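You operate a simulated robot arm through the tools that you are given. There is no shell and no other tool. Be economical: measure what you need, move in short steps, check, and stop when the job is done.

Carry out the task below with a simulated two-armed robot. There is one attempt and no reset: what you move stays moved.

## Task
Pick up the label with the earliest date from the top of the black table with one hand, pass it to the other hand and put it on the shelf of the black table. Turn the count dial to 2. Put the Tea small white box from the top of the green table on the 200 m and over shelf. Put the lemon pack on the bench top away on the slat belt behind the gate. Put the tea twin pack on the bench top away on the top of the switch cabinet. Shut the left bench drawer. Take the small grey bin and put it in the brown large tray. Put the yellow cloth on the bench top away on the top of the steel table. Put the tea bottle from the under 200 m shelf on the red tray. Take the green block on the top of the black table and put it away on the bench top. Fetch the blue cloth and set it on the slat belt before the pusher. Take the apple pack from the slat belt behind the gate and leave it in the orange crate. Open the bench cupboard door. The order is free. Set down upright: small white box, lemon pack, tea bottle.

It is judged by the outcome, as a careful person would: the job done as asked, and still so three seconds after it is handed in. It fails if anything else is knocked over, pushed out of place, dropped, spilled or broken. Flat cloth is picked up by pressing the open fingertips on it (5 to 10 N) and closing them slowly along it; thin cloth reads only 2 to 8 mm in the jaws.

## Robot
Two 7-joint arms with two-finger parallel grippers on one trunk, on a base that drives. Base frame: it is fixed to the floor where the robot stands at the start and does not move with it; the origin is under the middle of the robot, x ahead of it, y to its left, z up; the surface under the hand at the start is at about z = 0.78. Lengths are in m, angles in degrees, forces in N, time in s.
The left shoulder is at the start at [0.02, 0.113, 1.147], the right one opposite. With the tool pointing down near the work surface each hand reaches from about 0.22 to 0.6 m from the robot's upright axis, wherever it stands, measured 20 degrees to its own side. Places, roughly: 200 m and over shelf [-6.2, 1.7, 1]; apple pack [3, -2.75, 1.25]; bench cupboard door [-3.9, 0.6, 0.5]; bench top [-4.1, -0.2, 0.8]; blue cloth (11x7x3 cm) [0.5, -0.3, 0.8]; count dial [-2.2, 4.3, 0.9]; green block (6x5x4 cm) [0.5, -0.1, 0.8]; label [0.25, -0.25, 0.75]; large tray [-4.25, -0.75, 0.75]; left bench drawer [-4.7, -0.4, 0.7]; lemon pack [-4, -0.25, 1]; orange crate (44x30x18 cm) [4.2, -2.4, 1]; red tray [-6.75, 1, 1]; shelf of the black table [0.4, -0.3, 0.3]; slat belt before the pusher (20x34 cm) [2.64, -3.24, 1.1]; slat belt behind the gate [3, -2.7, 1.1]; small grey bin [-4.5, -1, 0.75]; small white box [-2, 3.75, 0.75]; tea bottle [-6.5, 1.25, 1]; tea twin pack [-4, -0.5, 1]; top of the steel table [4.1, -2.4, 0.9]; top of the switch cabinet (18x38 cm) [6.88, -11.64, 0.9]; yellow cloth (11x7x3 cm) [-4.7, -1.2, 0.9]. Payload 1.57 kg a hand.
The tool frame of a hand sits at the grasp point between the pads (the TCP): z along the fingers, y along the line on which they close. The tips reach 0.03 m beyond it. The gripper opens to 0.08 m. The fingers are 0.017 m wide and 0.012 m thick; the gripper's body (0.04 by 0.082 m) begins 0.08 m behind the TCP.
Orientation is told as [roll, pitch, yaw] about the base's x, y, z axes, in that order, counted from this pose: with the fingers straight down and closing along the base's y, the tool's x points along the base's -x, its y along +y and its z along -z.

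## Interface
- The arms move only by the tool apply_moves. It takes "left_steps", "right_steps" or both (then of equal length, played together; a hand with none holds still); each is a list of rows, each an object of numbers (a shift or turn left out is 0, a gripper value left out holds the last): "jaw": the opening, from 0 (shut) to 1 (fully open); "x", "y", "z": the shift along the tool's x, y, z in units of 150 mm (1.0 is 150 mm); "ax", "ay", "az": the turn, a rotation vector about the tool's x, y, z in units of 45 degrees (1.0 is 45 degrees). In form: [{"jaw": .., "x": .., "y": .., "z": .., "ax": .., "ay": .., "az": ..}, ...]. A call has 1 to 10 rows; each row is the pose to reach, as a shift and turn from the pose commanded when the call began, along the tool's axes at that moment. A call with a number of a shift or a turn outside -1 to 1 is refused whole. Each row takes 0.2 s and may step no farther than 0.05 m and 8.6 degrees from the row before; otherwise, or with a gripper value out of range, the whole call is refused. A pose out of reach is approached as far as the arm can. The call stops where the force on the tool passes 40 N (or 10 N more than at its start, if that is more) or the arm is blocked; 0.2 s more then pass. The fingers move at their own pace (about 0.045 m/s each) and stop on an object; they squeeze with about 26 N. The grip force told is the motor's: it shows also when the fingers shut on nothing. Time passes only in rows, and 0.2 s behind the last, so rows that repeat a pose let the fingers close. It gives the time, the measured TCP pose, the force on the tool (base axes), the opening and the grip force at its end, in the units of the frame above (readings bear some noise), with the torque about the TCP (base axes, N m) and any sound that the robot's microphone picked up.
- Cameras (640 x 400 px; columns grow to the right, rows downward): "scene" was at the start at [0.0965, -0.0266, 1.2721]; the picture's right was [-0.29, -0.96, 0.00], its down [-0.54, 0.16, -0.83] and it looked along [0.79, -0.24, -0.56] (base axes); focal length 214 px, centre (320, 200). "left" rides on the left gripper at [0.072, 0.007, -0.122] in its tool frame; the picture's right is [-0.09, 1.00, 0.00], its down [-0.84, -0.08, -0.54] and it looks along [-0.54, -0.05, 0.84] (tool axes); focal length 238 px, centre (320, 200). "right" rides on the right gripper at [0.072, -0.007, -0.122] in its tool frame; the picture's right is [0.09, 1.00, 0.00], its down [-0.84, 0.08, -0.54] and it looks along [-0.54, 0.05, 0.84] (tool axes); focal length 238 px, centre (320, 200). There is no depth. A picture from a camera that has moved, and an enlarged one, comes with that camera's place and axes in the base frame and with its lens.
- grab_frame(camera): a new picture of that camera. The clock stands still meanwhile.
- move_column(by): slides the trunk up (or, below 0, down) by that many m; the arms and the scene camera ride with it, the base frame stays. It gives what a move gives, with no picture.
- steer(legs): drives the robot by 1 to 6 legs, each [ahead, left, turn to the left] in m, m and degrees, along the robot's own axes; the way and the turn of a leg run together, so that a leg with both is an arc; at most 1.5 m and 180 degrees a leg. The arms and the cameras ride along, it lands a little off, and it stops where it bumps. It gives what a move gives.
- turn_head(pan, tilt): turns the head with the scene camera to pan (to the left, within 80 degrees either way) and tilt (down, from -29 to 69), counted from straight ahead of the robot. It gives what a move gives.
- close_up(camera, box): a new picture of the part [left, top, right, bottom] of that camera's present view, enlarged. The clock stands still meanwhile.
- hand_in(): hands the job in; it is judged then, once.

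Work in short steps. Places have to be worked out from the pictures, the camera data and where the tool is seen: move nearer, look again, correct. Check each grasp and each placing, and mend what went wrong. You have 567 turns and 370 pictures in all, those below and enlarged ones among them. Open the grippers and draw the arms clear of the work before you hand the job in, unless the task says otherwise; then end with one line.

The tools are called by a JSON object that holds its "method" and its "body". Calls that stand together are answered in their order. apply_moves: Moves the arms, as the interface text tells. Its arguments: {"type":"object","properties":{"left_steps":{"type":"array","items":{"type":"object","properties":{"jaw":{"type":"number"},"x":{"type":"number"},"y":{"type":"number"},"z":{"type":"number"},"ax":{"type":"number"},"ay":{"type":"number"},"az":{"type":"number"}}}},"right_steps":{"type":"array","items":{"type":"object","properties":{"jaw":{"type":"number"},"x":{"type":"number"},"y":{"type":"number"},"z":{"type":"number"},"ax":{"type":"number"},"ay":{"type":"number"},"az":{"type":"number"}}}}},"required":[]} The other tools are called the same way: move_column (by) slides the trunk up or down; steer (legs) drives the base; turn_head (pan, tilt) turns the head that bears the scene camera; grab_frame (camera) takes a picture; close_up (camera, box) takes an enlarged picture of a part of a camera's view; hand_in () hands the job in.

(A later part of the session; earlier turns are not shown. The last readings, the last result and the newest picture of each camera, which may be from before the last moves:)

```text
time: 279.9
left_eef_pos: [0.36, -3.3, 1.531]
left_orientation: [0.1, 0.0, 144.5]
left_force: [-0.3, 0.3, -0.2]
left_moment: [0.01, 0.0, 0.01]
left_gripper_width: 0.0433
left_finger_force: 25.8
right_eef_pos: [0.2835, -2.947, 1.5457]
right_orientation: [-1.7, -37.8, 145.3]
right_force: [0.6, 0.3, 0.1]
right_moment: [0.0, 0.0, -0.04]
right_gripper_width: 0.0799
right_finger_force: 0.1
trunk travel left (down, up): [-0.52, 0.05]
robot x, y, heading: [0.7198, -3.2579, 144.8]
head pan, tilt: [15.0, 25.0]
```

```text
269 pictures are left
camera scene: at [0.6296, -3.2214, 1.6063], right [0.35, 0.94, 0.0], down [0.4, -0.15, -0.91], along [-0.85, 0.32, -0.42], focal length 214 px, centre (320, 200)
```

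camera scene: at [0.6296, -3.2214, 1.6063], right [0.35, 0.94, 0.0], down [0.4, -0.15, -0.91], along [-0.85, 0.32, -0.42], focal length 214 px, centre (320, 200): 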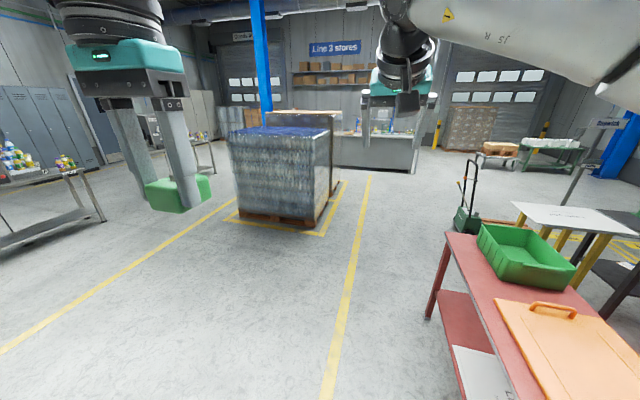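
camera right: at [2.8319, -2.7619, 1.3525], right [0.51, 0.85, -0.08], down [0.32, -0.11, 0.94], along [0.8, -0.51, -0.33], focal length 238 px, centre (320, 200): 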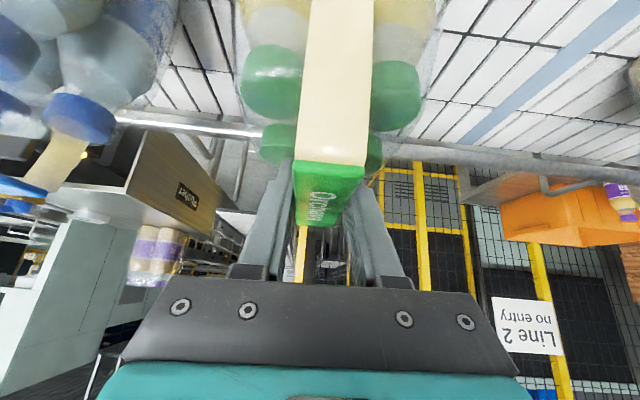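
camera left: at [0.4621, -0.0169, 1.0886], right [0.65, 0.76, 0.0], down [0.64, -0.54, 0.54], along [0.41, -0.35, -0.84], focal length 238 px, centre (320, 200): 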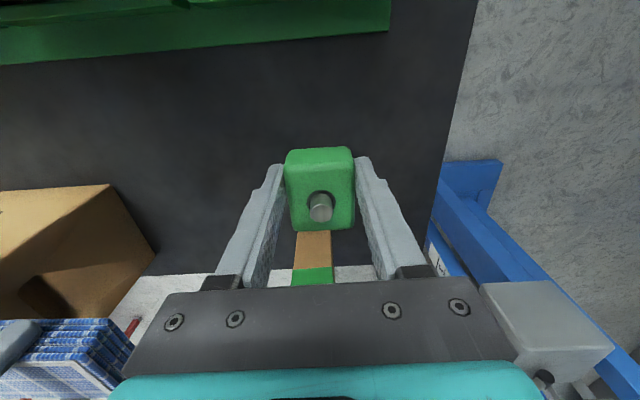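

Retry with the leg within limits.

{"method": "steer", "body": {"legs": [[1.45, 0, 0], [1.45, -0.15, 0], [1.3, 0, 0]]}}

{"method": "turn_head", "body": {"pan": 15, "tilt": 25}}

{"method": "grab_frame", "body": {"camera": "scene"}}

```text
time: 300.2
left_eef_pos: [-3.0029, -0.7429, 1.5289]
left_orientation: [0.1, 0.0, 145.1]
left_force: [0.2, 0.4, -1.6]
left_moment: [0.01, 0.0, 0.0]
left_gripper_width: 0.0434
left_finger_force: 26.0
right_eef_pos: [-3.0832, -0.3898, 1.5469]
right_orientation: [-1.7, -37.8, 146.0]
right_force: [0.4, -0.5, 0.7]
right_moment: [-0.02, 0.03, 0.05]
right_gripper_width: 0.0797
right_finger_force: 0.1
trunk travel left (down, up): [-0.52, 0.05]
robot x, y, heading: [-2.64, -0.6949, 145.3]
head pan, tilt: [15.0, 25.0]
```

```text
time: 300.8
left_eef_pos: [-3.0029, -0.7424, 1.5306]
left_orientation: [0.1, 0.1, 145.2]
left_force: [0.6, 0.4, -1.0]
left_moment: [-0.05, 0.02, 0.0]
left_gripper_width: 0.0432
left_finger_force: 25.6
right_eef_pos: [-3.082, -0.3906, 1.5462]
right_orientation: [-1.7, -37.8, 145.9]
right_force: [0.5, 0.0, 0.8]
right_moment: [0.02, 0.0, 0.01]
right_gripper_width: 0.08
right_finger_force: 0.1
trunk travel left (down, up): [-0.52, 0.05]
robot x, y, heading: [-2.6425, -0.6958, 145.0]
head pan, tilt: [15.0, 25.0]
```

```text
268 pictures are left
camera scene: at [-2.7345, -0.6601, 1.6062], right [0.34, 0.94, 0.0], down [0.4, -0.14, -0.91], along [-0.85, 0.31, -0.42], focal length 214 px, centre (320, 200)
```

scene: 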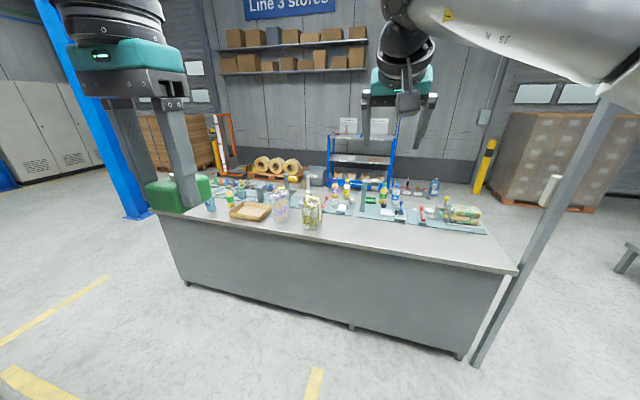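

The bench top carries many items. Zoom in.

{"method": "close_up", "body": {"camera": "scene", "box": [130, 150, 350, 270]}}

{"method": "close_up", "body": {"camera": "scene", "box": [300, 150, 520, 280]}}

```text
2.91 times, centred on (240, 210) of scene
camera zoom: at [-2.7345, -0.6601, 1.6062], right [0.34, 0.94, 0.0], down [0.4, -0.14, -0.91], along [-0.85, 0.31, -0.42], focal length 624 px, centre (553, 171)
```

zoom: 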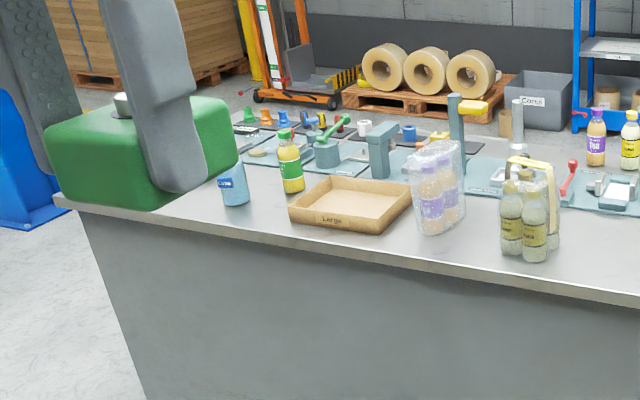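

```text
2.91 times, centred on (410, 215) of scene
camera zoom: at [-2.7345, -0.6601, 1.6062], right [0.34, 0.94, 0.0], down [0.4, -0.14, -0.91], along [-0.85, 0.31, -0.42], focal length 624 px, centre (58, 156)
```

zoom: 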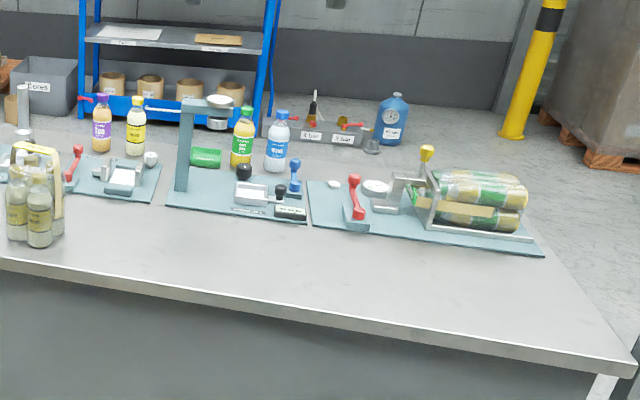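

I place the block at the open bench area right of the lemon pack (≈(-3.66,0.0)). Drive up, lower the trunk.

{"method": "steer", "body": {"legs": [[0.7, -0.1, 0]]}}

{"method": "move_column", "body": {"by": -0.4}}

{"method": "turn_head", "body": {"pan": 15, "tilt": 45}}

{"method": "grab_frame", "body": {"camera": "scene"}}

{"method": "grab_frame", "body": {"camera": "left"}}

```text
time: 304.7
left_eef_pos: [-3.5219, -0.2673, 1.5285]
left_orientation: [0.1, 0.0, 145.6]
left_force: [-0.7, -0.9, -2.0]
left_moment: [-0.01, -0.03, 0.01]
left_gripper_width: 0.0432
left_finger_force: 25.7
right_eef_pos: [-3.6054, 0.0844, 1.5463]
right_orientation: [-1.7, -37.8, 146.3]
right_force: [0.3, 0.0, -0.3]
right_moment: [0.0, -0.02, 0.02]
right_gripper_width: 0.0799
right_finger_force: 0.0
trunk travel left (down, up): [-0.52, 0.05]
robot x, y, heading: [-3.1652, -0.2182, 145.8]
head pan, tilt: [15.0, 25.0]
```

```text
time: 308.5
left_eef_pos: [-3.5213, -0.267, 1.1292]
left_orientation: [0.1, -0.1, 145.6]
left_force: [0.3, -0.2, -0.8]
left_moment: [-0.03, 0.0, -0.01]
left_gripper_width: 0.0434
left_finger_force: 25.9
right_eef_pos: [-3.6045, 0.0847, 1.147]
right_orientation: [-1.8, -37.8, 146.2]
right_force: [-0.5, 0.4, -0.1]
right_moment: [-0.04, 0.01, 0.05]
right_gripper_width: 0.0802
right_finger_force: 0.0
trunk travel left (down, up): [-0.12, 0.45]
robot x, y, heading: [-3.1618, -0.2175, 145.7]
head pan, tilt: [15.0, 25.0]
```

```text
time: 309.3
left_eef_pos: [-3.5218, -0.2665, 1.1284]
left_orientation: [0.2, 0.0, 145.6]
left_force: [-0.7, 0.1, -2.1]
left_moment: [-0.01, 0.0, 0.01]
left_gripper_width: 0.0433
left_finger_force: 26.1
right_eef_pos: [-3.6048, 0.085, 1.1462]
right_orientation: [-1.8, -37.8, 146.3]
right_force: [0.5, -0.5, 0.5]
right_moment: [-0.03, 0.01, -0.04]
right_gripper_width: 0.08
right_finger_force: 0.2
trunk travel left (down, up): [-0.12, 0.45]
robot x, y, heading: [-3.1587, -0.216, 145.8]
head pan, tilt: [15.0, 45.0]
```

```text
265 pictures are left
camera scene: at [-3.2438, -0.186, 1.1757], right [0.33, 0.94, 0.0], down [0.67, -0.23, -0.71], along [-0.67, 0.23, -0.71], focal length 214 px, centre (320, 200)
```

scene: 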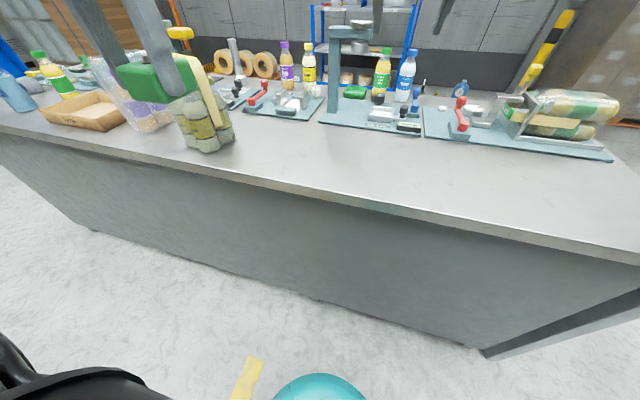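

```text
264 pictures are left
camera left: at [-3.465, -0.3136, 1.2521], right [-0.64, -0.77, 0.0], down [-0.65, 0.54, 0.54], along [-0.42, 0.34, -0.84], focal length 238 px, centre (320, 200)
```

left: 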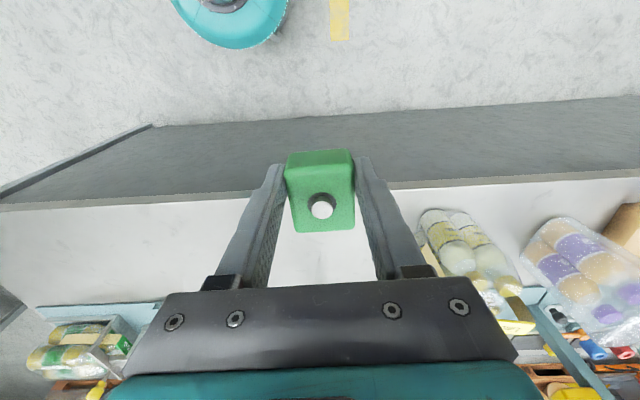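

Move the left hand forward 25 cm over open bench and 5 cm right.

{"method": "apply_moves", "body": {"left_steps": [{"x": -0.25, "y": -0.1}, {"x": -0.5, "y": -0.2}, {"x": -0.75, "y": -0.33}, {"x": -1, "y": -0.33}]}}

{"method": "apply_moves", "body": {"left_steps": [{"x": -0.25, "z": 0.1}, {"x": -0.5, "z": 0.3}, {"x": -0.7, "z": 0.6}, {"x": -0.7, "z": 0.9}, {"x": -0.7, "z": 1}]}}

{"method": "grab_frame", "body": {"camera": "scene"}}

```text
time: 310.3
left_eef_pos: [-3.6179, -0.1391, 1.1279]
left_orientation: [0.1, 0.0, 145.5]
left_force: [-0.2, -0.4, -0.7]
left_moment: [0.0, -0.03, 0.02]
left_gripper_width: 0.0436
left_finger_force: 25.4
right_eef_pos: [-3.6053, 0.085, 1.1451]
right_orientation: [-1.7, -37.8, 146.4]
right_force: [-0.6, 0.5, 0.2]
right_moment: [-0.02, 0.01, -0.01]
right_gripper_width: 0.0801
right_finger_force: 0.1
trunk travel left (down, up): [-0.12, 0.45]
robot x, y, heading: [-3.161, -0.217, 145.4]
head pan, tilt: [15.0, 45.0]
```

```text
refused: row 3 steps farther than a row can; nothing moved
```

```text
263 pictures are left
camera scene: at [-3.244, -0.1856, 1.1756], right [0.33, 0.94, 0.0], down [0.67, -0.23, -0.71], along [-0.67, 0.23, -0.71], focal length 214 px, centre (320, 200)
```

scene: 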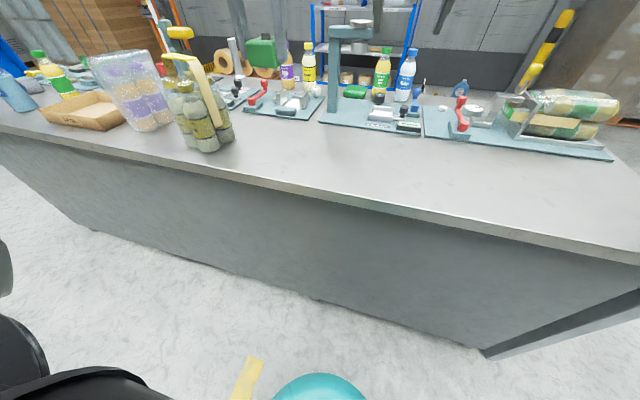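

{"method": "apply_moves", "body": {"left_steps": [{"x": -0.25, "z": 0.1}, {"x": -0.5, "z": 0.25}, {"x": -0.65, "z": 0.45}, {"x": -0.65, "z": 0.7}, {"x": -0.65, "z": 0.95}, {"x": -0.65, "z": 1}]}}

{"method": "apply_moves", "body": {"left_steps": [{"z": 0.2}, {"z": 0.4}, {"z": 0.6}, {"z": 0.7}, {"z": 0.78}, {"z": 0.85}, {"z": 0.92}, {"z": 0.99}]}}

{"method": "grab_frame", "body": {"camera": "scene"}}

```text
time: 311.7
left_eef_pos: [-3.6971, -0.0848, 0.98]
left_orientation: [0.1, -0.1, 145.7]
left_force: [0.2, -0.4, -2.1]
left_moment: [0.0, -0.02, 0.0]
left_gripper_width: 0.0432
left_finger_force: 25.7
right_eef_pos: [-3.6057, 0.0848, 1.1451]
right_orientation: [-1.7, -37.8, 146.4]
right_force: [-0.1, 0.3, 0.3]
right_moment: [-0.03, 0.01, 0.02]
right_gripper_width: 0.0802
right_finger_force: 0.0
trunk travel left (down, up): [-0.12, 0.45]
robot x, y, heading: [-3.16, -0.2163, 145.8]
head pan, tilt: [15.0, 45.0]
```

```text
time: 312.9
left_eef_pos: [-3.699, -0.0855, 0.8801]
left_orientation: [-0.1, -0.9, 145.7]
left_force: [2.9, -1.9, 10.0]
left_moment: [-0.33, -0.04, 0.02]
left_gripper_width: 0.0436
left_finger_force: 26.0
right_eef_pos: [-3.6036, 0.0836, 1.1462]
right_orientation: [-1.7, -37.8, 146.3]
right_force: [0.7, -0.4, -0.7]
right_moment: [-0.02, 0.02, -0.02]
right_gripper_width: 0.0799
right_finger_force: 0.1
trunk travel left (down, up): [-0.12, 0.45]
robot x, y, heading: [-3.163, -0.2164, 145.6]
head pan, tilt: [15.0, 45.0]
stopped in row 5 (left hand): the force on the tool passed its limit at 49 N (the readings are from after the stop); the commanded pose is now the measured one
```

```text
262 pictures are left
camera scene: at [-3.2431, -0.1863, 1.1757], right [0.33, 0.94, 0.0], down [0.67, -0.23, -0.71], along [-0.67, 0.23, -0.71], focal length 214 px, centre (320, 200)
```

scene: 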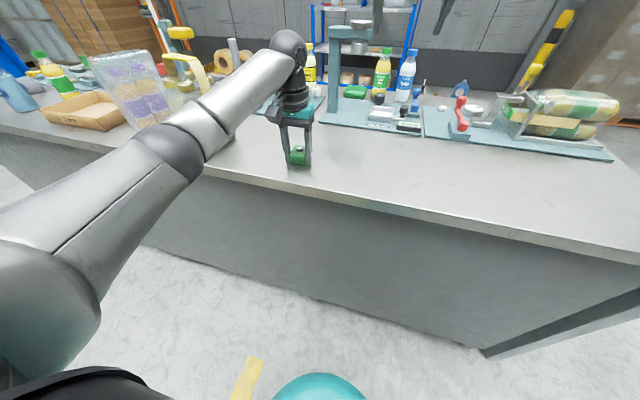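

Contact: bench top is z≈0.845. Release and rise straight up.

{"method": "apply_moves", "body": {"left_steps": [{"z": -0.01, "jaw": 0.6}, {"z": -0.01, "jaw": 0.8}, {"z": -0.01, "jaw": 1}, {"z": -0.15}, {"z": -0.4}, {"z": -0.7}, {"z": -1}, {"z": -1, "x": 0.3}, {"z": -1, "x": 0.6}, {"z": -1, "x": 0.9}]}}

{"method": "grab_frame", "body": {"camera": "scene"}}

```text
time: 315.1
left_eef_pos: [-3.5854, -0.1627, 1.0246]
left_orientation: [-0.1, -0.8, 145.8]
left_force: [0.1, -0.6, -0.6]
left_moment: [0.01, -0.01, 0.05]
left_gripper_width: 0.0802
left_finger_force: 0.1
right_eef_pos: [-3.6043, 0.0837, 1.145]
right_orientation: [-1.8, -37.8, 146.3]
right_force: [-0.4, -0.3, 1.1]
right_moment: [0.01, 0.02, 0.06]
right_gripper_width: 0.08
right_finger_force: 0.1
trunk travel left (down, up): [-0.12, 0.45]
robot x, y, heading: [-3.1602, -0.2132, 145.7]
head pan, tilt: [15.0, 45.0]
```

```text
261 pictures are left
camera scene: at [-3.2435, -0.1863, 1.1757], right [0.33, 0.94, 0.0], down [0.67, -0.23, -0.71], along [-0.67, 0.23, -0.71], focal length 214 px, centre (320, 200)
```

scene: 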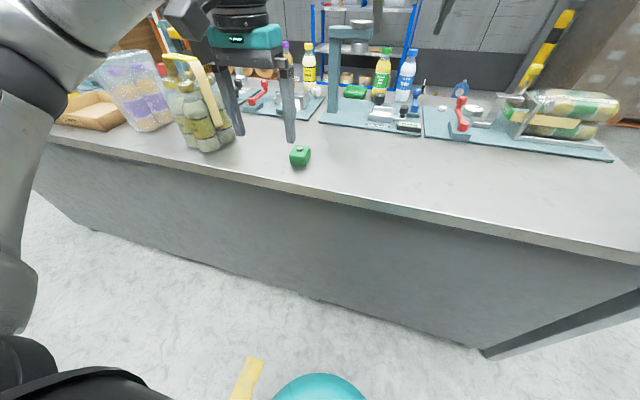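

Block placed. Now scout the left end of the bench: raise trunk and strafe left 0.9 m.

{"method": "move_column", "body": {"by": 0.4}}

{"method": "steer", "body": {"legs": [[-0.1, 0.9, 0]]}}

{"method": "turn_head", "body": {"pan": 10, "tilt": 40}}

{"method": "grab_frame", "body": {"camera": "scene"}}

```text
time: 318.9
left_eef_pos: [-3.5855, -0.162, 1.4234]
left_orientation: [-0.2, -0.8, 145.6]
left_force: [-0.3, -0.1, 0.9]
left_moment: [-0.01, -0.03, 0.03]
left_gripper_width: 0.0799
left_finger_force: 0.1
right_eef_pos: [-3.605, 0.0845, 1.545]
right_orientation: [-1.7, -37.8, 146.3]
right_force: [-0.4, -0.4, 0.3]
right_moment: [0.02, -0.01, -0.02]
right_gripper_width: 0.0802
right_finger_force: 0.0
trunk travel left (down, up): [-0.52, 0.05]
robot x, y, heading: [-3.1578, -0.2148, 145.8]
head pan, tilt: [15.0, 45.0]
```

```text
time: 323.8
left_eef_pos: [-4.0241, -0.9874, 1.4246]
left_orientation: [0.0, -0.8, 145.9]
left_force: [0.1, -0.1, 0.2]
left_moment: [0.0, 0.04, -0.04]
left_gripper_width: 0.0803
left_finger_force: 0.1
right_eef_pos: [-4.045, -0.7408, 1.5469]
right_orientation: [-1.6, -37.8, 146.6]
right_force: [-0.4, 0.5, -0.8]
right_moment: [0.01, -0.02, 0.0]
right_gripper_width: 0.0799
right_finger_force: 0.1
trunk travel left (down, up): [-0.52, 0.05]
robot x, y, heading: [-3.5974, -1.0384, 145.8]
head pan, tilt: [15.0, 45.0]
```

```text
time: 324.5
left_eef_pos: [-4.0254, -0.987, 1.4248]
left_orientation: [-0.1, -0.7, 145.8]
left_force: [0.3, 0.1, -0.6]
left_moment: [-0.02, -0.01, -0.02]
left_gripper_width: 0.0799
left_finger_force: 0.1
right_eef_pos: [-4.0451, -0.7418, 1.5464]
right_orientation: [-1.6, -37.8, 146.5]
right_force: [-0.2, -0.7, 0.4]
right_moment: [0.01, 0.02, 0.05]
right_gripper_width: 0.0802
right_finger_force: 0.1
trunk travel left (down, up): [-0.52, 0.05]
robot x, y, heading: [-3.5994, -1.04, 146.0]
head pan, tilt: [10.0, 40.0]
```

```text
260 pictures are left
camera scene: at [-3.6835, -1.0021, 1.5829], right [0.41, 0.91, 0.0], down [0.59, -0.26, -0.77], along [-0.7, 0.31, -0.64], focal length 214 px, centre (320, 200)
```

scene: 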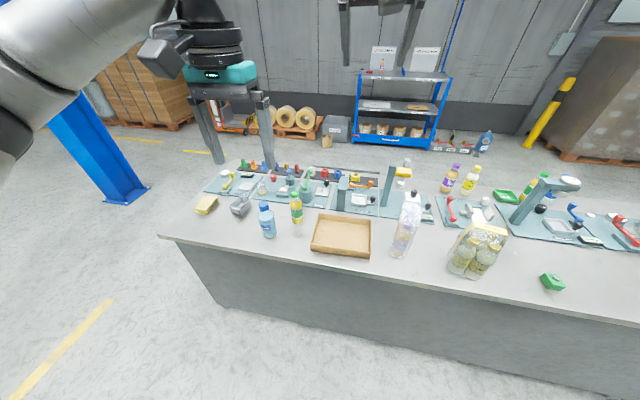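

Good overview. I zoom on the left part with the cloth and bin.

{"method": "close_up", "body": {"camera": "scene", "box": [160, 150, 400, 270]}}

{"method": "close_up", "body": {"camera": "scene", "box": [370, 150, 610, 300]}}

```text
2.67 times, centred on (280, 210) of scene
camera zoom: at [-3.6835, -1.0021, 1.5829], right [0.41, 0.91, 0.0], down [0.59, -0.26, -0.77], along [-0.7, 0.31, -0.64], focal length 572 px, centre (427, 173)
```

zoom: 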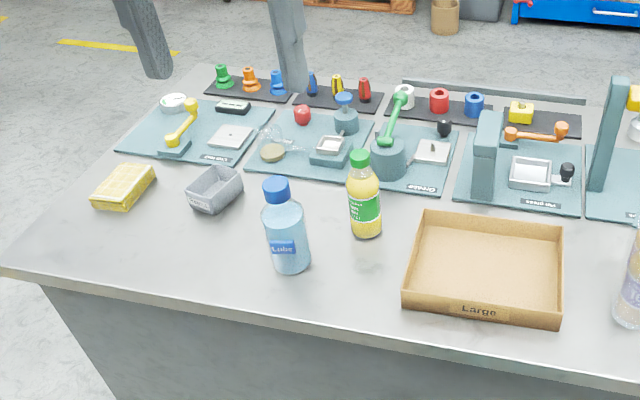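

```text
2.67 times, centred on (490, 225) of scene
camera zoom: at [-3.6835, -1.0021, 1.5829], right [0.41, 0.91, 0.0], down [0.59, -0.26, -0.77], along [-0.7, 0.31, -0.64], focal length 572 px, centre (-133, 133)
```

zoom: 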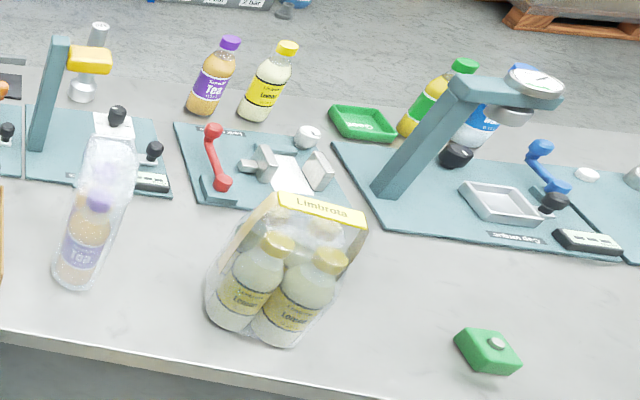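

Bin ≈(-4.587,-1.04), yellow cloth ≈(-4.67,-1.20), tray ≈(-4.21,-0.66). I move left and nearer to take the bin with the left hand.

{"method": "steer", "body": {"legs": [[0, 0.43, -0.8], [0.23, 0, 0]]}}

{"method": "move_column", "body": {"by": -0.25}}

{"method": "grab_frame", "body": {"camera": "left"}}

{"method": "grab_frame", "body": {"camera": "scene"}}

```text
time: 328.4
left_eef_pos: [-4.4549, -1.2091, 1.4246]
left_orientation: [-0.1, -0.8, 145.5]
left_force: [-0.2, 0.0, 0.4]
left_moment: [0.0, -0.03, -0.01]
left_gripper_width: 0.0803
left_finger_force: 0.1
right_eef_pos: [-4.4728, -0.9614, 1.5463]
right_orientation: [-1.7, -37.8, 146.0]
right_force: [0.1, 0.0, -0.4]
right_moment: [0.0, 0.01, 0.0]
right_gripper_width: 0.08
right_finger_force: 0.0
trunk travel left (down, up): [-0.52, 0.05]
robot x, y, heading: [-4.0309, -1.2673, 145.4]
head pan, tilt: [10.0, 40.0]
```

```text
time: 331.0
left_eef_pos: [-4.4551, -1.209, 1.1754]
left_orientation: [-0.1, -0.9, 145.6]
left_force: [-0.3, -0.3, 0.1]
left_moment: [0.02, 0.03, 0.01]
left_gripper_width: 0.08
left_finger_force: 0.1
right_eef_pos: [-4.4731, -0.9628, 1.2967]
right_orientation: [-1.7, -37.8, 146.0]
right_force: [0.2, -1.2, -0.2]
right_moment: [0.04, -0.04, 0.0]
right_gripper_width: 0.08
right_finger_force: 0.1
trunk travel left (down, up): [-0.27, 0.3]
robot x, y, heading: [-4.0296, -1.2666, 145.2]
head pan, tilt: [10.0, 40.0]
```

```text
257 pictures are left
camera left: at [-4.398, -1.2573, 1.2957], right [-0.64, -0.77, 0.0], down [-0.64, 0.53, 0.55], along [-0.43, 0.36, -0.83], focal length 238 px, centre (320, 200)
```

left: 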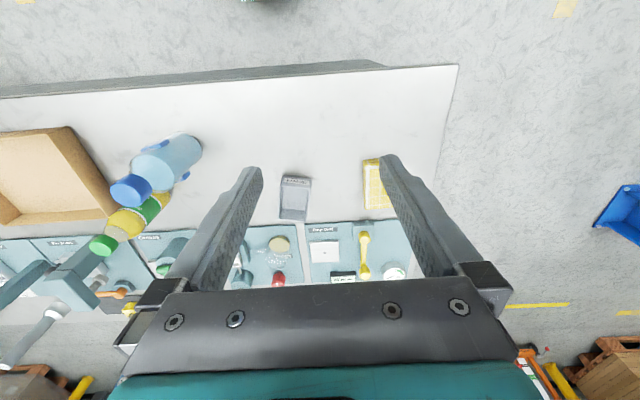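

```text
256 pictures are left
camera scene: at [-4.1147, -1.2265, 1.333], right [0.42, 0.91, 0.0], down [0.58, -0.27, -0.77], along [-0.7, 0.32, -0.64], focal length 214 px, centre (320, 200)
```

scene: 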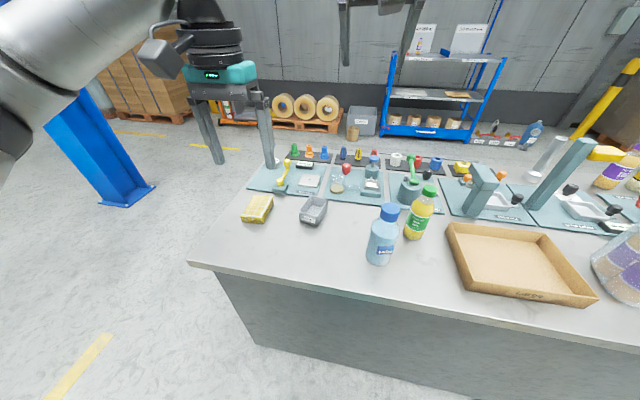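

Bin refined at (-4.585,-1.039), about 7x8 cm. I'll pinch its left wall. Move above it with the jaws half open.

{"method": "apply_moves", "body": {"left_steps": [{"x": -0.25, "y": -0.05, "jaw": 0.5}, {"x": -0.5, "y": -0.1, "z": 0.1}, {"x": -0.75, "y": -0.15, "z": 0.25}, {"x": -1, "y": -0.2, "z": 0.4}, {"x": -1, "y": -0.2, "z": 0.5}]}}

{"method": "apply_moves", "body": {"left_steps": [{"x": -0.2, "z": 0.1}, {"x": -0.36, "z": 0.3}, {"x": -0.36, "z": 0.5}, {"x": -0.36, "z": 0.5}]}}

{"method": "grab_frame", "body": {"camera": "left"}}

```text
time: 332.2
left_eef_pos: [-4.5635, -1.0976, 1.1012]
left_orientation: [0.0, -0.9, 145.4]
left_force: [0.1, -0.1, 0.8]
left_moment: [0.0, -0.01, -0.02]
left_gripper_width: 0.0402
left_finger_force: 0.0
right_eef_pos: [-4.4745, -0.9635, 1.2968]
right_orientation: [-1.7, -38.0, 146.1]
right_force: [0.0, 0.0, 0.4]
right_moment: [0.01, 0.0, 0.05]
right_gripper_width: 0.0801
right_finger_force: 0.1
trunk travel left (down, up): [-0.27, 0.3]
robot x, y, heading: [-4.0303, -1.2666, 145.6]
head pan, tilt: [10.0, 40.0]
```

```text
time: 333.2
left_eef_pos: [-4.6062, -1.0692, 1.0281]
left_orientation: [-0.1, -0.9, 145.4]
left_force: [-0.6, 0.0, 0.4]
left_moment: [0.0, -0.06, 0.03]
left_gripper_width: 0.0399
left_finger_force: 0.1
left hand out of reach, approached as far as the arm can: row 2
right_eef_pos: [-4.4739, -0.9634, 1.2963]
right_orientation: [-1.8, -37.9, 146.1]
right_force: [-0.2, -0.2, 0.9]
right_moment: [0.0, -0.02, -0.02]
right_gripper_width: 0.0802
right_finger_force: 0.1
trunk travel left (down, up): [-0.27, 0.3]
robot x, y, heading: [-4.0321, -1.2657, 145.7]
head pan, tilt: [10.0, 40.0]
```

```text
255 pictures are left
camera left: at [-4.5487, -1.1179, 1.1493], right [-0.64, -0.77, 0.0], down [-0.64, 0.53, 0.56], along [-0.43, 0.36, -0.83], focal length 238 px, centre (320, 200)
```

left: 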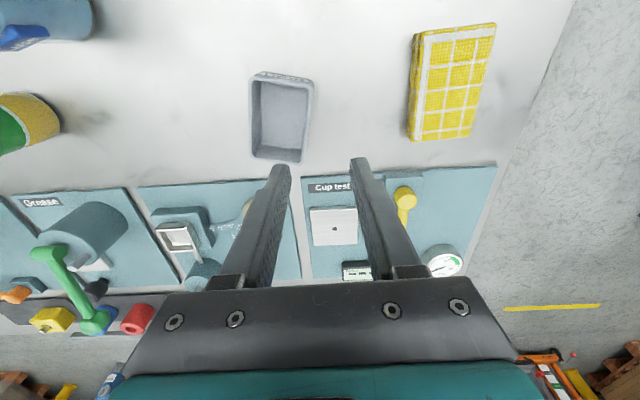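

Shift 12 mm right, descend to just above the rim.

{"method": "apply_moves", "body": {"left_steps": [{"x": 0.05, "y": -0.08, "z": 0.2}, {"x": 0.05, "y": -0.08, "z": 0.45}, {"x": 0.05, "y": -0.08, "z": 0.65}, {"x": 0.05, "y": -0.08, "z": 0.65}]}}

{"method": "grab_frame", "body": {"camera": "left"}}

```text
time: 334.2
left_eef_pos: [-4.5953, -1.0627, 0.9282]
left_orientation: [0.0, -0.9, 145.4]
left_force: [0.6, -0.1, -0.8]
left_moment: [0.0, 0.0, -0.03]
left_gripper_width: 0.04
left_finger_force: 0.1
right_eef_pos: [-4.4729, -0.963, 1.2965]
right_orientation: [-1.6, -37.9, 146.0]
right_force: [-0.7, -0.1, -0.2]
right_moment: [-0.03, 0.01, -0.01]
right_gripper_width: 0.0796
right_finger_force: 0.0
trunk travel left (down, up): [-0.27, 0.3]
robot x, y, heading: [-4.0333, -1.2676, 145.4]
head pan, tilt: [10.0, 40.0]
```

```text
254 pictures are left
camera left: at [-4.5377, -1.1113, 1.0508], right [-0.64, -0.77, 0.0], down [-0.64, 0.53, 0.55], along [-0.43, 0.36, -0.83], focal length 238 px, centre (320, 200)
```

left: 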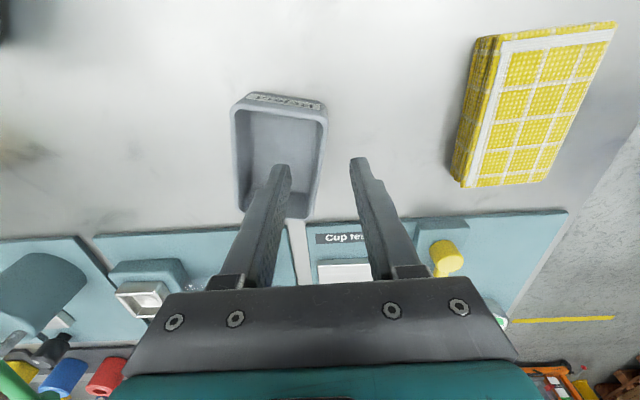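

The wall is centred between the fingers. Go down and close.

{"method": "apply_moves", "body": {"left_steps": [{"z": 0.1}, {"z": 0.18}, {"z": 0.23}, {"z": 0.23, "jaw": 0.2}, {"z": 0.23, "jaw": 0}, {"z": 0.23, "jaw": 0}, {"z": 0.23, "jaw": 0}]}}

{"method": "apply_moves", "body": {"left_steps": [{"z": -0.15}, {"z": -0.35}, {"z": -0.6}, {"z": -0.85}, {"z": -1}, {"z": -1}]}}

{"method": "grab_frame", "body": {"camera": "left"}}

{"method": "grab_frame", "body": {"camera": "scene"}}

```text
time: 335.8
left_eef_pos: [-4.5907, -1.067, 0.8951]
left_orientation: [-0.1, -0.9, 145.4]
left_force: [0.2, 0.5, 0.7]
left_moment: [-0.04, 0.1, 0.03]
left_gripper_width: 0.0035
left_finger_force: 24.4
left hand out of reach, approached as far as the arm can: row 1, 2, 3, 4, 5, 6, 7
right_eef_pos: [-4.4741, -0.9622, 1.2961]
right_orientation: [-1.6, -37.9, 146.1]
right_force: [0.6, -0.6, 0.9]
right_moment: [0.02, 0.0, -0.03]
right_gripper_width: 0.08
right_finger_force: 0.0
trunk travel left (down, up): [-0.27, 0.3]
robot x, y, heading: [-4.0304, -1.2658, 145.4]
head pan, tilt: [10.0, 40.0]
```

```text
time: 337.2
left_eef_pos: [-4.5896, -1.0694, 1.0451]
left_orientation: [-0.2, -0.7, 145.4]
left_force: [1.0, -0.3, -2.5]
left_moment: [-0.14, 0.02, 0.01]
left_gripper_width: 0.0036
left_finger_force: 24.0
right_eef_pos: [-4.4744, -0.9629, 1.297]
right_orientation: [-1.7, -37.9, 146.1]
right_force: [0.1, -0.9, 0.3]
right_moment: [0.01, 0.0, 0.0]
right_gripper_width: 0.0801
right_finger_force: 0.0
trunk travel left (down, up): [-0.27, 0.3]
robot x, y, heading: [-4.0292, -1.2642, 145.5]
head pan, tilt: [10.0, 40.0]
```

```text
253 pictures are left
camera left: at [-4.532, -1.1178, 1.1677], right [-0.64, -0.77, 0.0], down [-0.64, 0.53, 0.55], along [-0.43, 0.35, -0.83], focal length 238 px, centre (320, 200)
```

left: 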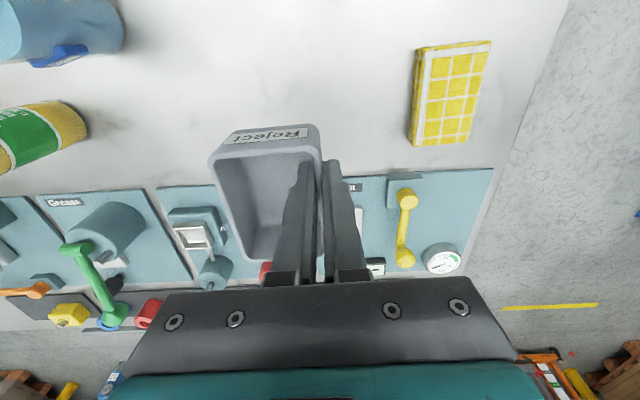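

```text
252 pictures are left
camera scene: at [-4.1151, -1.2264, 1.3329], right [0.42, 0.91, 0.0], down [0.58, -0.27, -0.77], along [-0.7, 0.32, -0.64], focal length 214 px, centre (320, 200)
```

scene: 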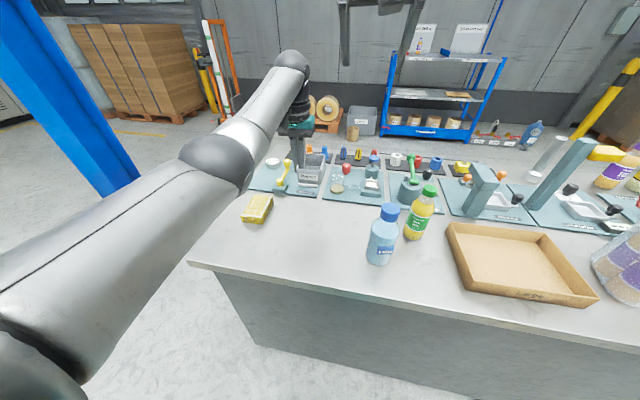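

The bin ("Reject") is held. Raise the trunk 0.25 to clear the bottles, strafe right 0.53 m to above the tray.

{"method": "move_column", "body": {"by": 0.25}}

{"method": "steer", "body": {"legs": [[0, -0.53, 0]]}}

{"method": "grab_frame", "body": {"camera": "left"}}

{"method": "grab_frame", "body": {"camera": "scene"}}

```text
time: 339.8
left_eef_pos: [-4.5899, -1.0691, 1.2968]
left_orientation: [-0.1, -0.9, 145.5]
left_force: [-0.6, -0.2, -4.1]
left_moment: [-0.09, 0.05, -0.01]
left_gripper_width: 0.0036
left_finger_force: 24.8
right_eef_pos: [-4.4762, -0.9625, 1.5454]
right_orientation: [-1.7, -37.9, 146.1]
right_force: [0.1, 0.7, -0.1]
right_moment: [0.02, 0.02, 0.05]
right_gripper_width: 0.08
right_finger_force: 0.1
trunk travel left (down, up): [-0.52, 0.05]
robot x, y, heading: [-4.0311, -1.2711, 145.3]
head pan, tilt: [10.0, 40.0]
```

```text
time: 342.9
left_eef_pos: [-4.2858, -0.6301, 1.2959]
left_orientation: [-0.2, -0.8, 145.4]
left_force: [0.1, 0.9, -2.1]
left_moment: [-0.11, 0.01, 0.05]
left_gripper_width: 0.0038
left_finger_force: 24.0
right_eef_pos: [-4.171, -0.5231, 1.5462]
right_orientation: [-1.7, -37.8, 146.1]
right_force: [-0.4, -0.1, -0.5]
right_moment: [0.02, -0.01, 0.01]
right_gripper_width: 0.0799
right_finger_force: 0.1
trunk travel left (down, up): [-0.52, 0.05]
robot x, y, heading: [-3.7258, -0.8273, 145.2]
head pan, tilt: [10.0, 40.0]
```

```text
251 pictures are left
camera left: at [-4.2291, -0.6782, 1.4174], right [-0.64, -0.77, 0.0], down [-0.64, 0.53, 0.55], along [-0.43, 0.35, -0.83], focal length 238 px, centre (320, 200)
```

left: 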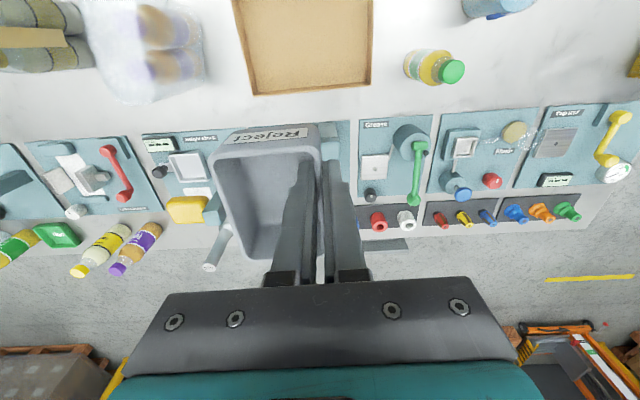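

```text
250 pictures are left
camera scene: at [-3.8121, -0.787, 1.5829], right [0.42, 0.91, 0.0], down [0.58, -0.27, -0.77], along [-0.7, 0.32, -0.64], focal length 214 px, centre (320, 200)
```

scene: 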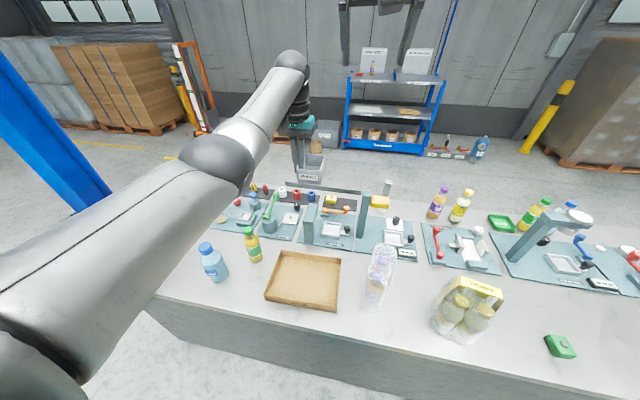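

Tray centre ≈(-4.214,-0.655). Adjust the hand (7 cm back, 1.5 cm left) and lower the trunk.

{"method": "apply_moves", "body": {"left_steps": [{"x": 0.25, "y": 0.05}, {"x": 0.49, "y": 0.1}, {"x": 0.49, "y": 0.1}]}}

{"method": "move_column", "body": {"by": -0.25}}

{"method": "grab_frame", "body": {"camera": "left"}}

{"method": "grab_frame", "body": {"camera": "scene"}}

```text
time: 343.7
left_eef_pos: [-4.2339, -0.6844, 1.2942]
left_orientation: [-0.1, -0.8, 145.5]
left_force: [0.4, -0.3, -3.5]
left_moment: [-0.1, -0.03, -0.03]
left_gripper_width: 0.0035
left_finger_force: 24.4
right_eef_pos: [-4.1711, -0.5232, 1.5467]
right_orientation: [-1.7, -37.7, 146.0]
right_force: [-0.3, 0.5, 1.1]
right_moment: [-0.02, 0.0, 0.01]
right_gripper_width: 0.0796
right_finger_force: 0.0
trunk travel left (down, up): [-0.52, 0.05]
robot x, y, heading: [-3.7258, -0.8295, 145.7]
head pan, tilt: [10.0, 40.0]
```

```text
time: 346.2
left_eef_pos: [-4.2345, -0.6828, 1.0454]
left_orientation: [-0.2, -0.8, 145.3]
left_force: [-0.5, -0.2, -2.3]
left_moment: [-0.08, 0.04, 0.01]
left_gripper_width: 0.0036
left_finger_force: 24.6
right_eef_pos: [-4.1707, -0.5241, 1.2971]
right_orientation: [-1.7, -37.9, 146.1]
right_force: [0.2, -0.3, 0.3]
right_moment: [-0.02, -0.02, 0.01]
right_gripper_width: 0.0801
right_finger_force: 0.2
trunk travel left (down, up): [-0.27, 0.3]
robot x, y, heading: [-3.7267, -0.8317, 145.4]
head pan, tilt: [10.0, 40.0]
```

```text
249 pictures are left
camera left: at [-4.1768, -0.7321, 1.1672], right [-0.64, -0.77, 0.0], down [-0.64, 0.53, 0.55], along [-0.43, 0.36, -0.83], focal length 238 px, centre (320, 200)
```

left: 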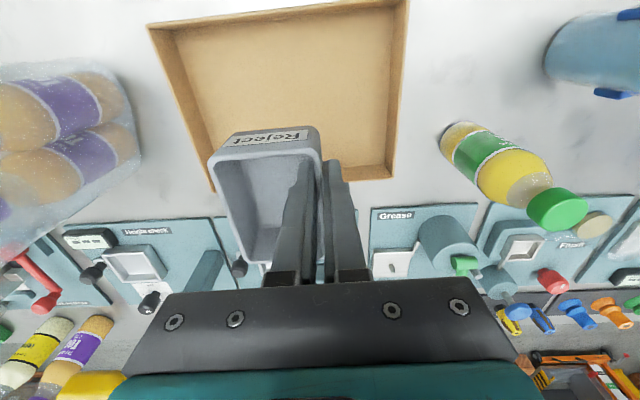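

```text
248 pictures are left
camera scene: at [-3.8121, -0.7873, 1.333], right [0.42, 0.91, 0.0], down [0.58, -0.27, -0.77], along [-0.7, 0.32, -0.64], focal length 214 px, centre (320, 200)
```

scene: 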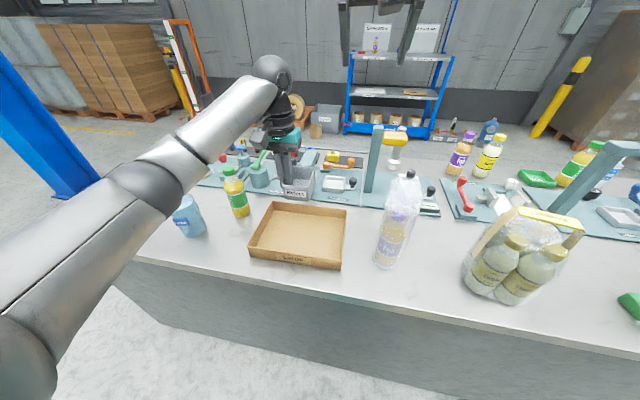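

The bin is over the tray. Pull back 2 cm and lower.

{"method": "apply_moves", "body": {"left_steps": [{"x": 0.13, "z": 0.15}, {"x": 0.13, "z": 0.35}, {"x": 0.13, "z": 0.55}, {"x": 0.13, "z": 0.7}, {"x": 0.13, "z": 0.8}]}}

{"method": "grab_frame", "body": {"camera": "scene"}}

```text
time: 347.4
left_eef_pos: [-4.2194, -0.6945, 0.9253]
left_orientation: [-0.1, -0.7, 145.5]
left_force: [-0.5, 0.7, -2.8]
left_moment: [-0.08, 0.01, 0.0]
left_gripper_width: 0.0038
left_finger_force: 24.1
right_eef_pos: [-4.1713, -0.5222, 1.2963]
right_orientation: [-1.7, -37.8, 146.2]
right_force: [0.6, -0.4, -0.9]
right_moment: [-0.01, 0.01, -0.01]
right_gripper_width: 0.0799
right_finger_force: 0.1
trunk travel left (down, up): [-0.27, 0.3]
robot x, y, heading: [-3.7266, -0.8304, 145.6]
head pan, tilt: [10.0, 40.0]
```

```text
247 pictures are left
camera scene: at [-3.8122, -0.7873, 1.3329], right [0.42, 0.91, 0.0], down [0.58, -0.27, -0.77], along [-0.7, 0.32, -0.64], focal length 214 px, centre (320, 200)
```

scene: 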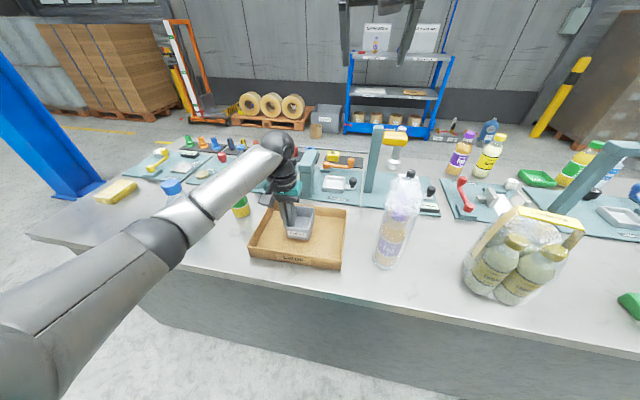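

Inside the tray; lower the last 2 cm and release.

{"method": "apply_moves", "body": {"left_steps": [{"z": 0.06}, {"z": 0.12}, {"z": 0.16}]}}

{"method": "apply_moves", "body": {"left_steps": [{"jaw": 0.15}, {"jaw": 0.3}, {"jaw": 0.5}, {"z": -0.1}, {"z": -0.35}, {"z": -0.65}, {"z": -0.9}, {"z": -1}]}}

{"method": "grab_frame", "body": {"camera": "scene"}}

```text
time: 348.2
left_eef_pos: [-4.2192, -0.6939, 0.9009]
left_orientation: [-0.1, -0.8, 145.4]
left_force: [-0.7, 0.5, -3.0]
left_moment: [-0.1, -0.02, -0.01]
left_gripper_width: 0.0035
left_finger_force: 24.6
right_eef_pos: [-4.1703, -0.5241, 1.2968]
right_orientation: [-1.8, -37.8, 146.2]
right_force: [-0.8, -0.4, 0.4]
right_moment: [0.03, 0.01, -0.03]
right_gripper_width: 0.0801
right_finger_force: 0.1
trunk travel left (down, up): [-0.27, 0.3]
robot x, y, heading: [-3.7274, -0.8253, 145.4]
head pan, tilt: [10.0, 40.0]
```

```text
time: 350.1
left_eef_pos: [-4.2169, -0.6946, 1.0521]
left_orientation: [-0.2, -0.9, 145.4]
left_force: [-0.1, 0.1, 0.4]
left_moment: [0.0, -0.02, 0.01]
left_gripper_width: 0.04
left_finger_force: 0.0
right_eef_pos: [-4.1693, -0.5229, 1.2959]
right_orientation: [-1.8, -37.8, 146.1]
right_force: [-1.1, -1.6, -0.4]
right_moment: [0.0, 0.01, -0.01]
right_gripper_width: 0.0799
right_finger_force: 0.1
trunk travel left (down, up): [-0.27, 0.3]
robot x, y, heading: [-3.7292, -0.8245, 145.4]
head pan, tilt: [10.0, 40.0]
```

```text
246 pictures are left
camera scene: at [-3.8119, -0.7874, 1.3329], right [0.42, 0.91, 0.0], down [0.58, -0.27, -0.77], along [-0.7, 0.32, -0.64], focal length 214 px, centre (320, 200)
```

scene: 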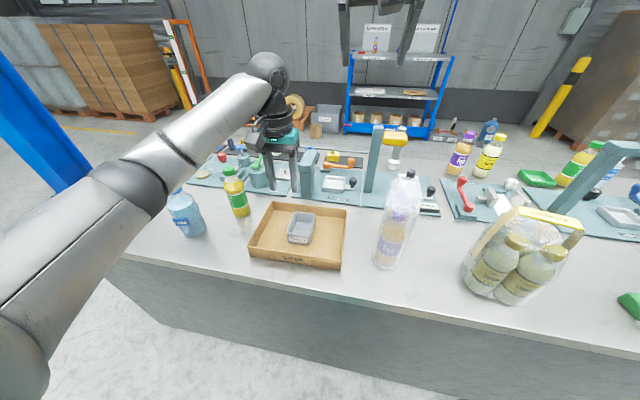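

The bin sits in the tray. Next the drawer and cupboard door, on the bench's other side: raise the trunk and drive around the bench's left end.

{"method": "move_column", "body": {"by": 0.25}}

{"method": "steer", "body": {"legs": [[-0.3, 0, 0], [0, 1.45, 0], [0, 0.3, 0], [1.5, 0, 0], [0.6, 0, 0], [0, 0, 178]]}}

{"method": "turn_head", "body": {"pan": 20, "tilt": 25}}

{"method": "grab_frame", "body": {"camera": "scene"}}

```text
time: 352.6
left_eef_pos: [-4.2173, -0.6945, 1.3013]
left_orientation: [-0.1, -0.9, 145.4]
left_force: [0.5, 0.5, 0.6]
left_moment: [-0.02, -0.01, 0.01]
left_gripper_width: 0.04
left_finger_force: 0.0
right_eef_pos: [-4.1705, -0.5231, 1.5469]
right_orientation: [-1.6, -37.8, 146.2]
right_force: [-0.5, -0.4, 0.6]
right_moment: [0.01, -0.01, 0.0]
right_gripper_width: 0.08
right_finger_force: 0.1
trunk travel left (down, up): [-0.52, 0.05]
robot x, y, heading: [-3.7286, -0.8256, 145.3]
head pan, tilt: [10.0, 40.0]
```

```text
time: 380.3
left_eef_pos: [-5.713, -1.4157, 1.301]
left_orientation: [-0.1, -0.7, -41.0]
left_force: [0.3, 0.2, -0.5]
left_moment: [0.01, -0.04, -0.01]
left_gripper_width: 0.04
left_finger_force: 0.1
right_eef_pos: [-5.7795, -1.5794, 1.5454]
right_orientation: [-1.7, -37.9, -40.2]
right_force: [0.2, 0.1, -0.3]
right_moment: [0.03, -0.04, 0.02]
right_gripper_width: 0.0802
right_finger_force: 0.0
trunk travel left (down, up): [-0.52, 0.05]
robot x, y, heading: [-6.1883, -1.2316, -40.8]
head pan, tilt: [10.0, 40.0]
```

```text
time: 381.1
left_eef_pos: [-5.7147, -1.4171, 1.3016]
left_orientation: [-0.2, -0.9, -40.8]
left_force: [-0.4, -0.3, 0.4]
left_moment: [-0.05, -0.02, 0.0]
left_gripper_width: 0.04
left_finger_force: 0.1
right_eef_pos: [-5.7791, -1.5804, 1.5465]
right_orientation: [-1.8, -37.7, -40.2]
right_force: [-0.5, 0.8, 0.1]
right_moment: [0.0, 0.02, 0.01]
right_gripper_width: 0.0801
right_finger_force: 0.2
trunk travel left (down, up): [-0.52, 0.05]
robot x, y, heading: [-6.1826, -1.2321, -40.9]
head pan, tilt: [20.0, 25.0]
```

```text
245 pictures are left
camera scene: at [-6.091, -1.2706, 1.6062], right [-0.36, -0.93, 0.0], down [-0.4, 0.15, -0.91], along [0.85, -0.32, -0.42], focal length 214 px, centre (320, 200)
```

scene: 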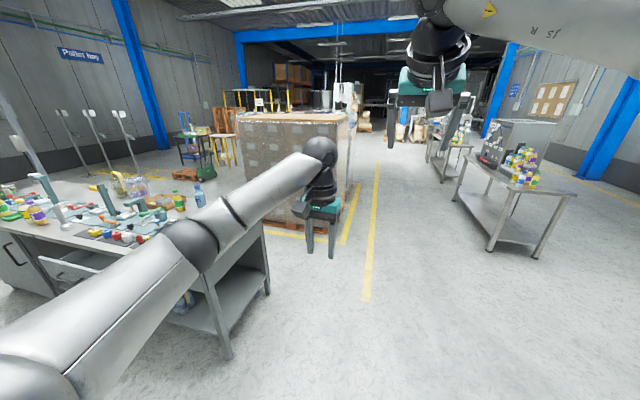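

I see the bench's operator side with an open drawer. Straighten, back a little and strafe left for a frontal view.

{"method": "steer", "body": {"legs": [[0, 0, 6], [-0.3, 1.3, 0], [0, 0.4, 0]]}}

{"method": "turn_head", "body": {"pan": 0, "tilt": 40}}

{"method": "grab_frame", "body": {"camera": "scene"}}

```text
time: 390.2
left_eef_pos: [-4.9684, 0.1404, 1.3011]
left_orientation: [-0.2, -0.8, -36.9]
left_force: [0.2, 0.5, -0.3]
left_moment: [-0.01, 0.04, -0.01]
left_gripper_width: 0.0402
left_finger_force: 0.1
right_eef_pos: [-5.0234, -0.0294, 1.5454]
right_orientation: [-1.7, -37.9, -36.2]
right_force: [0.5, 0.5, 0.2]
right_moment: [-0.02, 0.0, -0.02]
right_gripper_width: 0.0802
right_finger_force: 0.0
trunk travel left (down, up): [-0.52, 0.05]
robot x, y, heading: [-5.4559, 0.2935, -36.8]
head pan, tilt: [20.0, 25.0]
```

```text
time: 391.0
left_eef_pos: [-4.9695, 0.1392, 1.3011]
left_orientation: [-0.1, -0.8, -36.9]
left_force: [0.2, 0.5, 0.0]
left_moment: [0.01, 0.01, -0.02]
left_gripper_width: 0.0401
left_finger_force: 0.0
right_eef_pos: [-5.0232, -0.0295, 1.5459]
right_orientation: [-1.6, -37.9, -36.2]
right_force: [0.4, 0.3, -0.2]
right_moment: [0.01, -0.02, 0.0]
right_gripper_width: 0.0801
right_finger_force: 0.1
trunk travel left (down, up): [-0.52, 0.05]
robot x, y, heading: [-5.4506, 0.2927, -37.1]
head pan, tilt: [0.0, 40.0]
```

```text
244 pictures are left
camera scene: at [-5.3755, 0.2341, 1.583], right [-0.6, -0.8, 0.0], down [-0.51, 0.39, -0.77], along [0.61, -0.46, -0.64], focal length 214 px, centre (320, 200)
```

scene: 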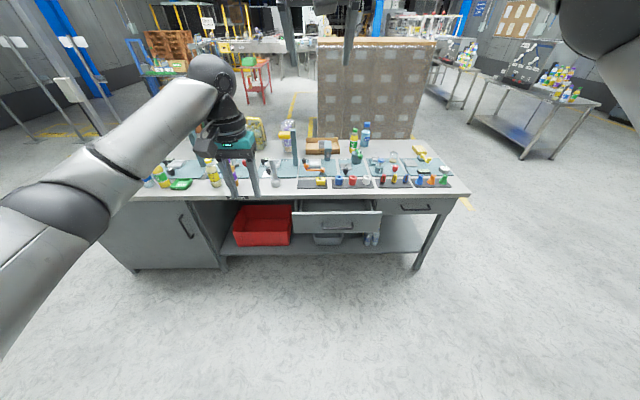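

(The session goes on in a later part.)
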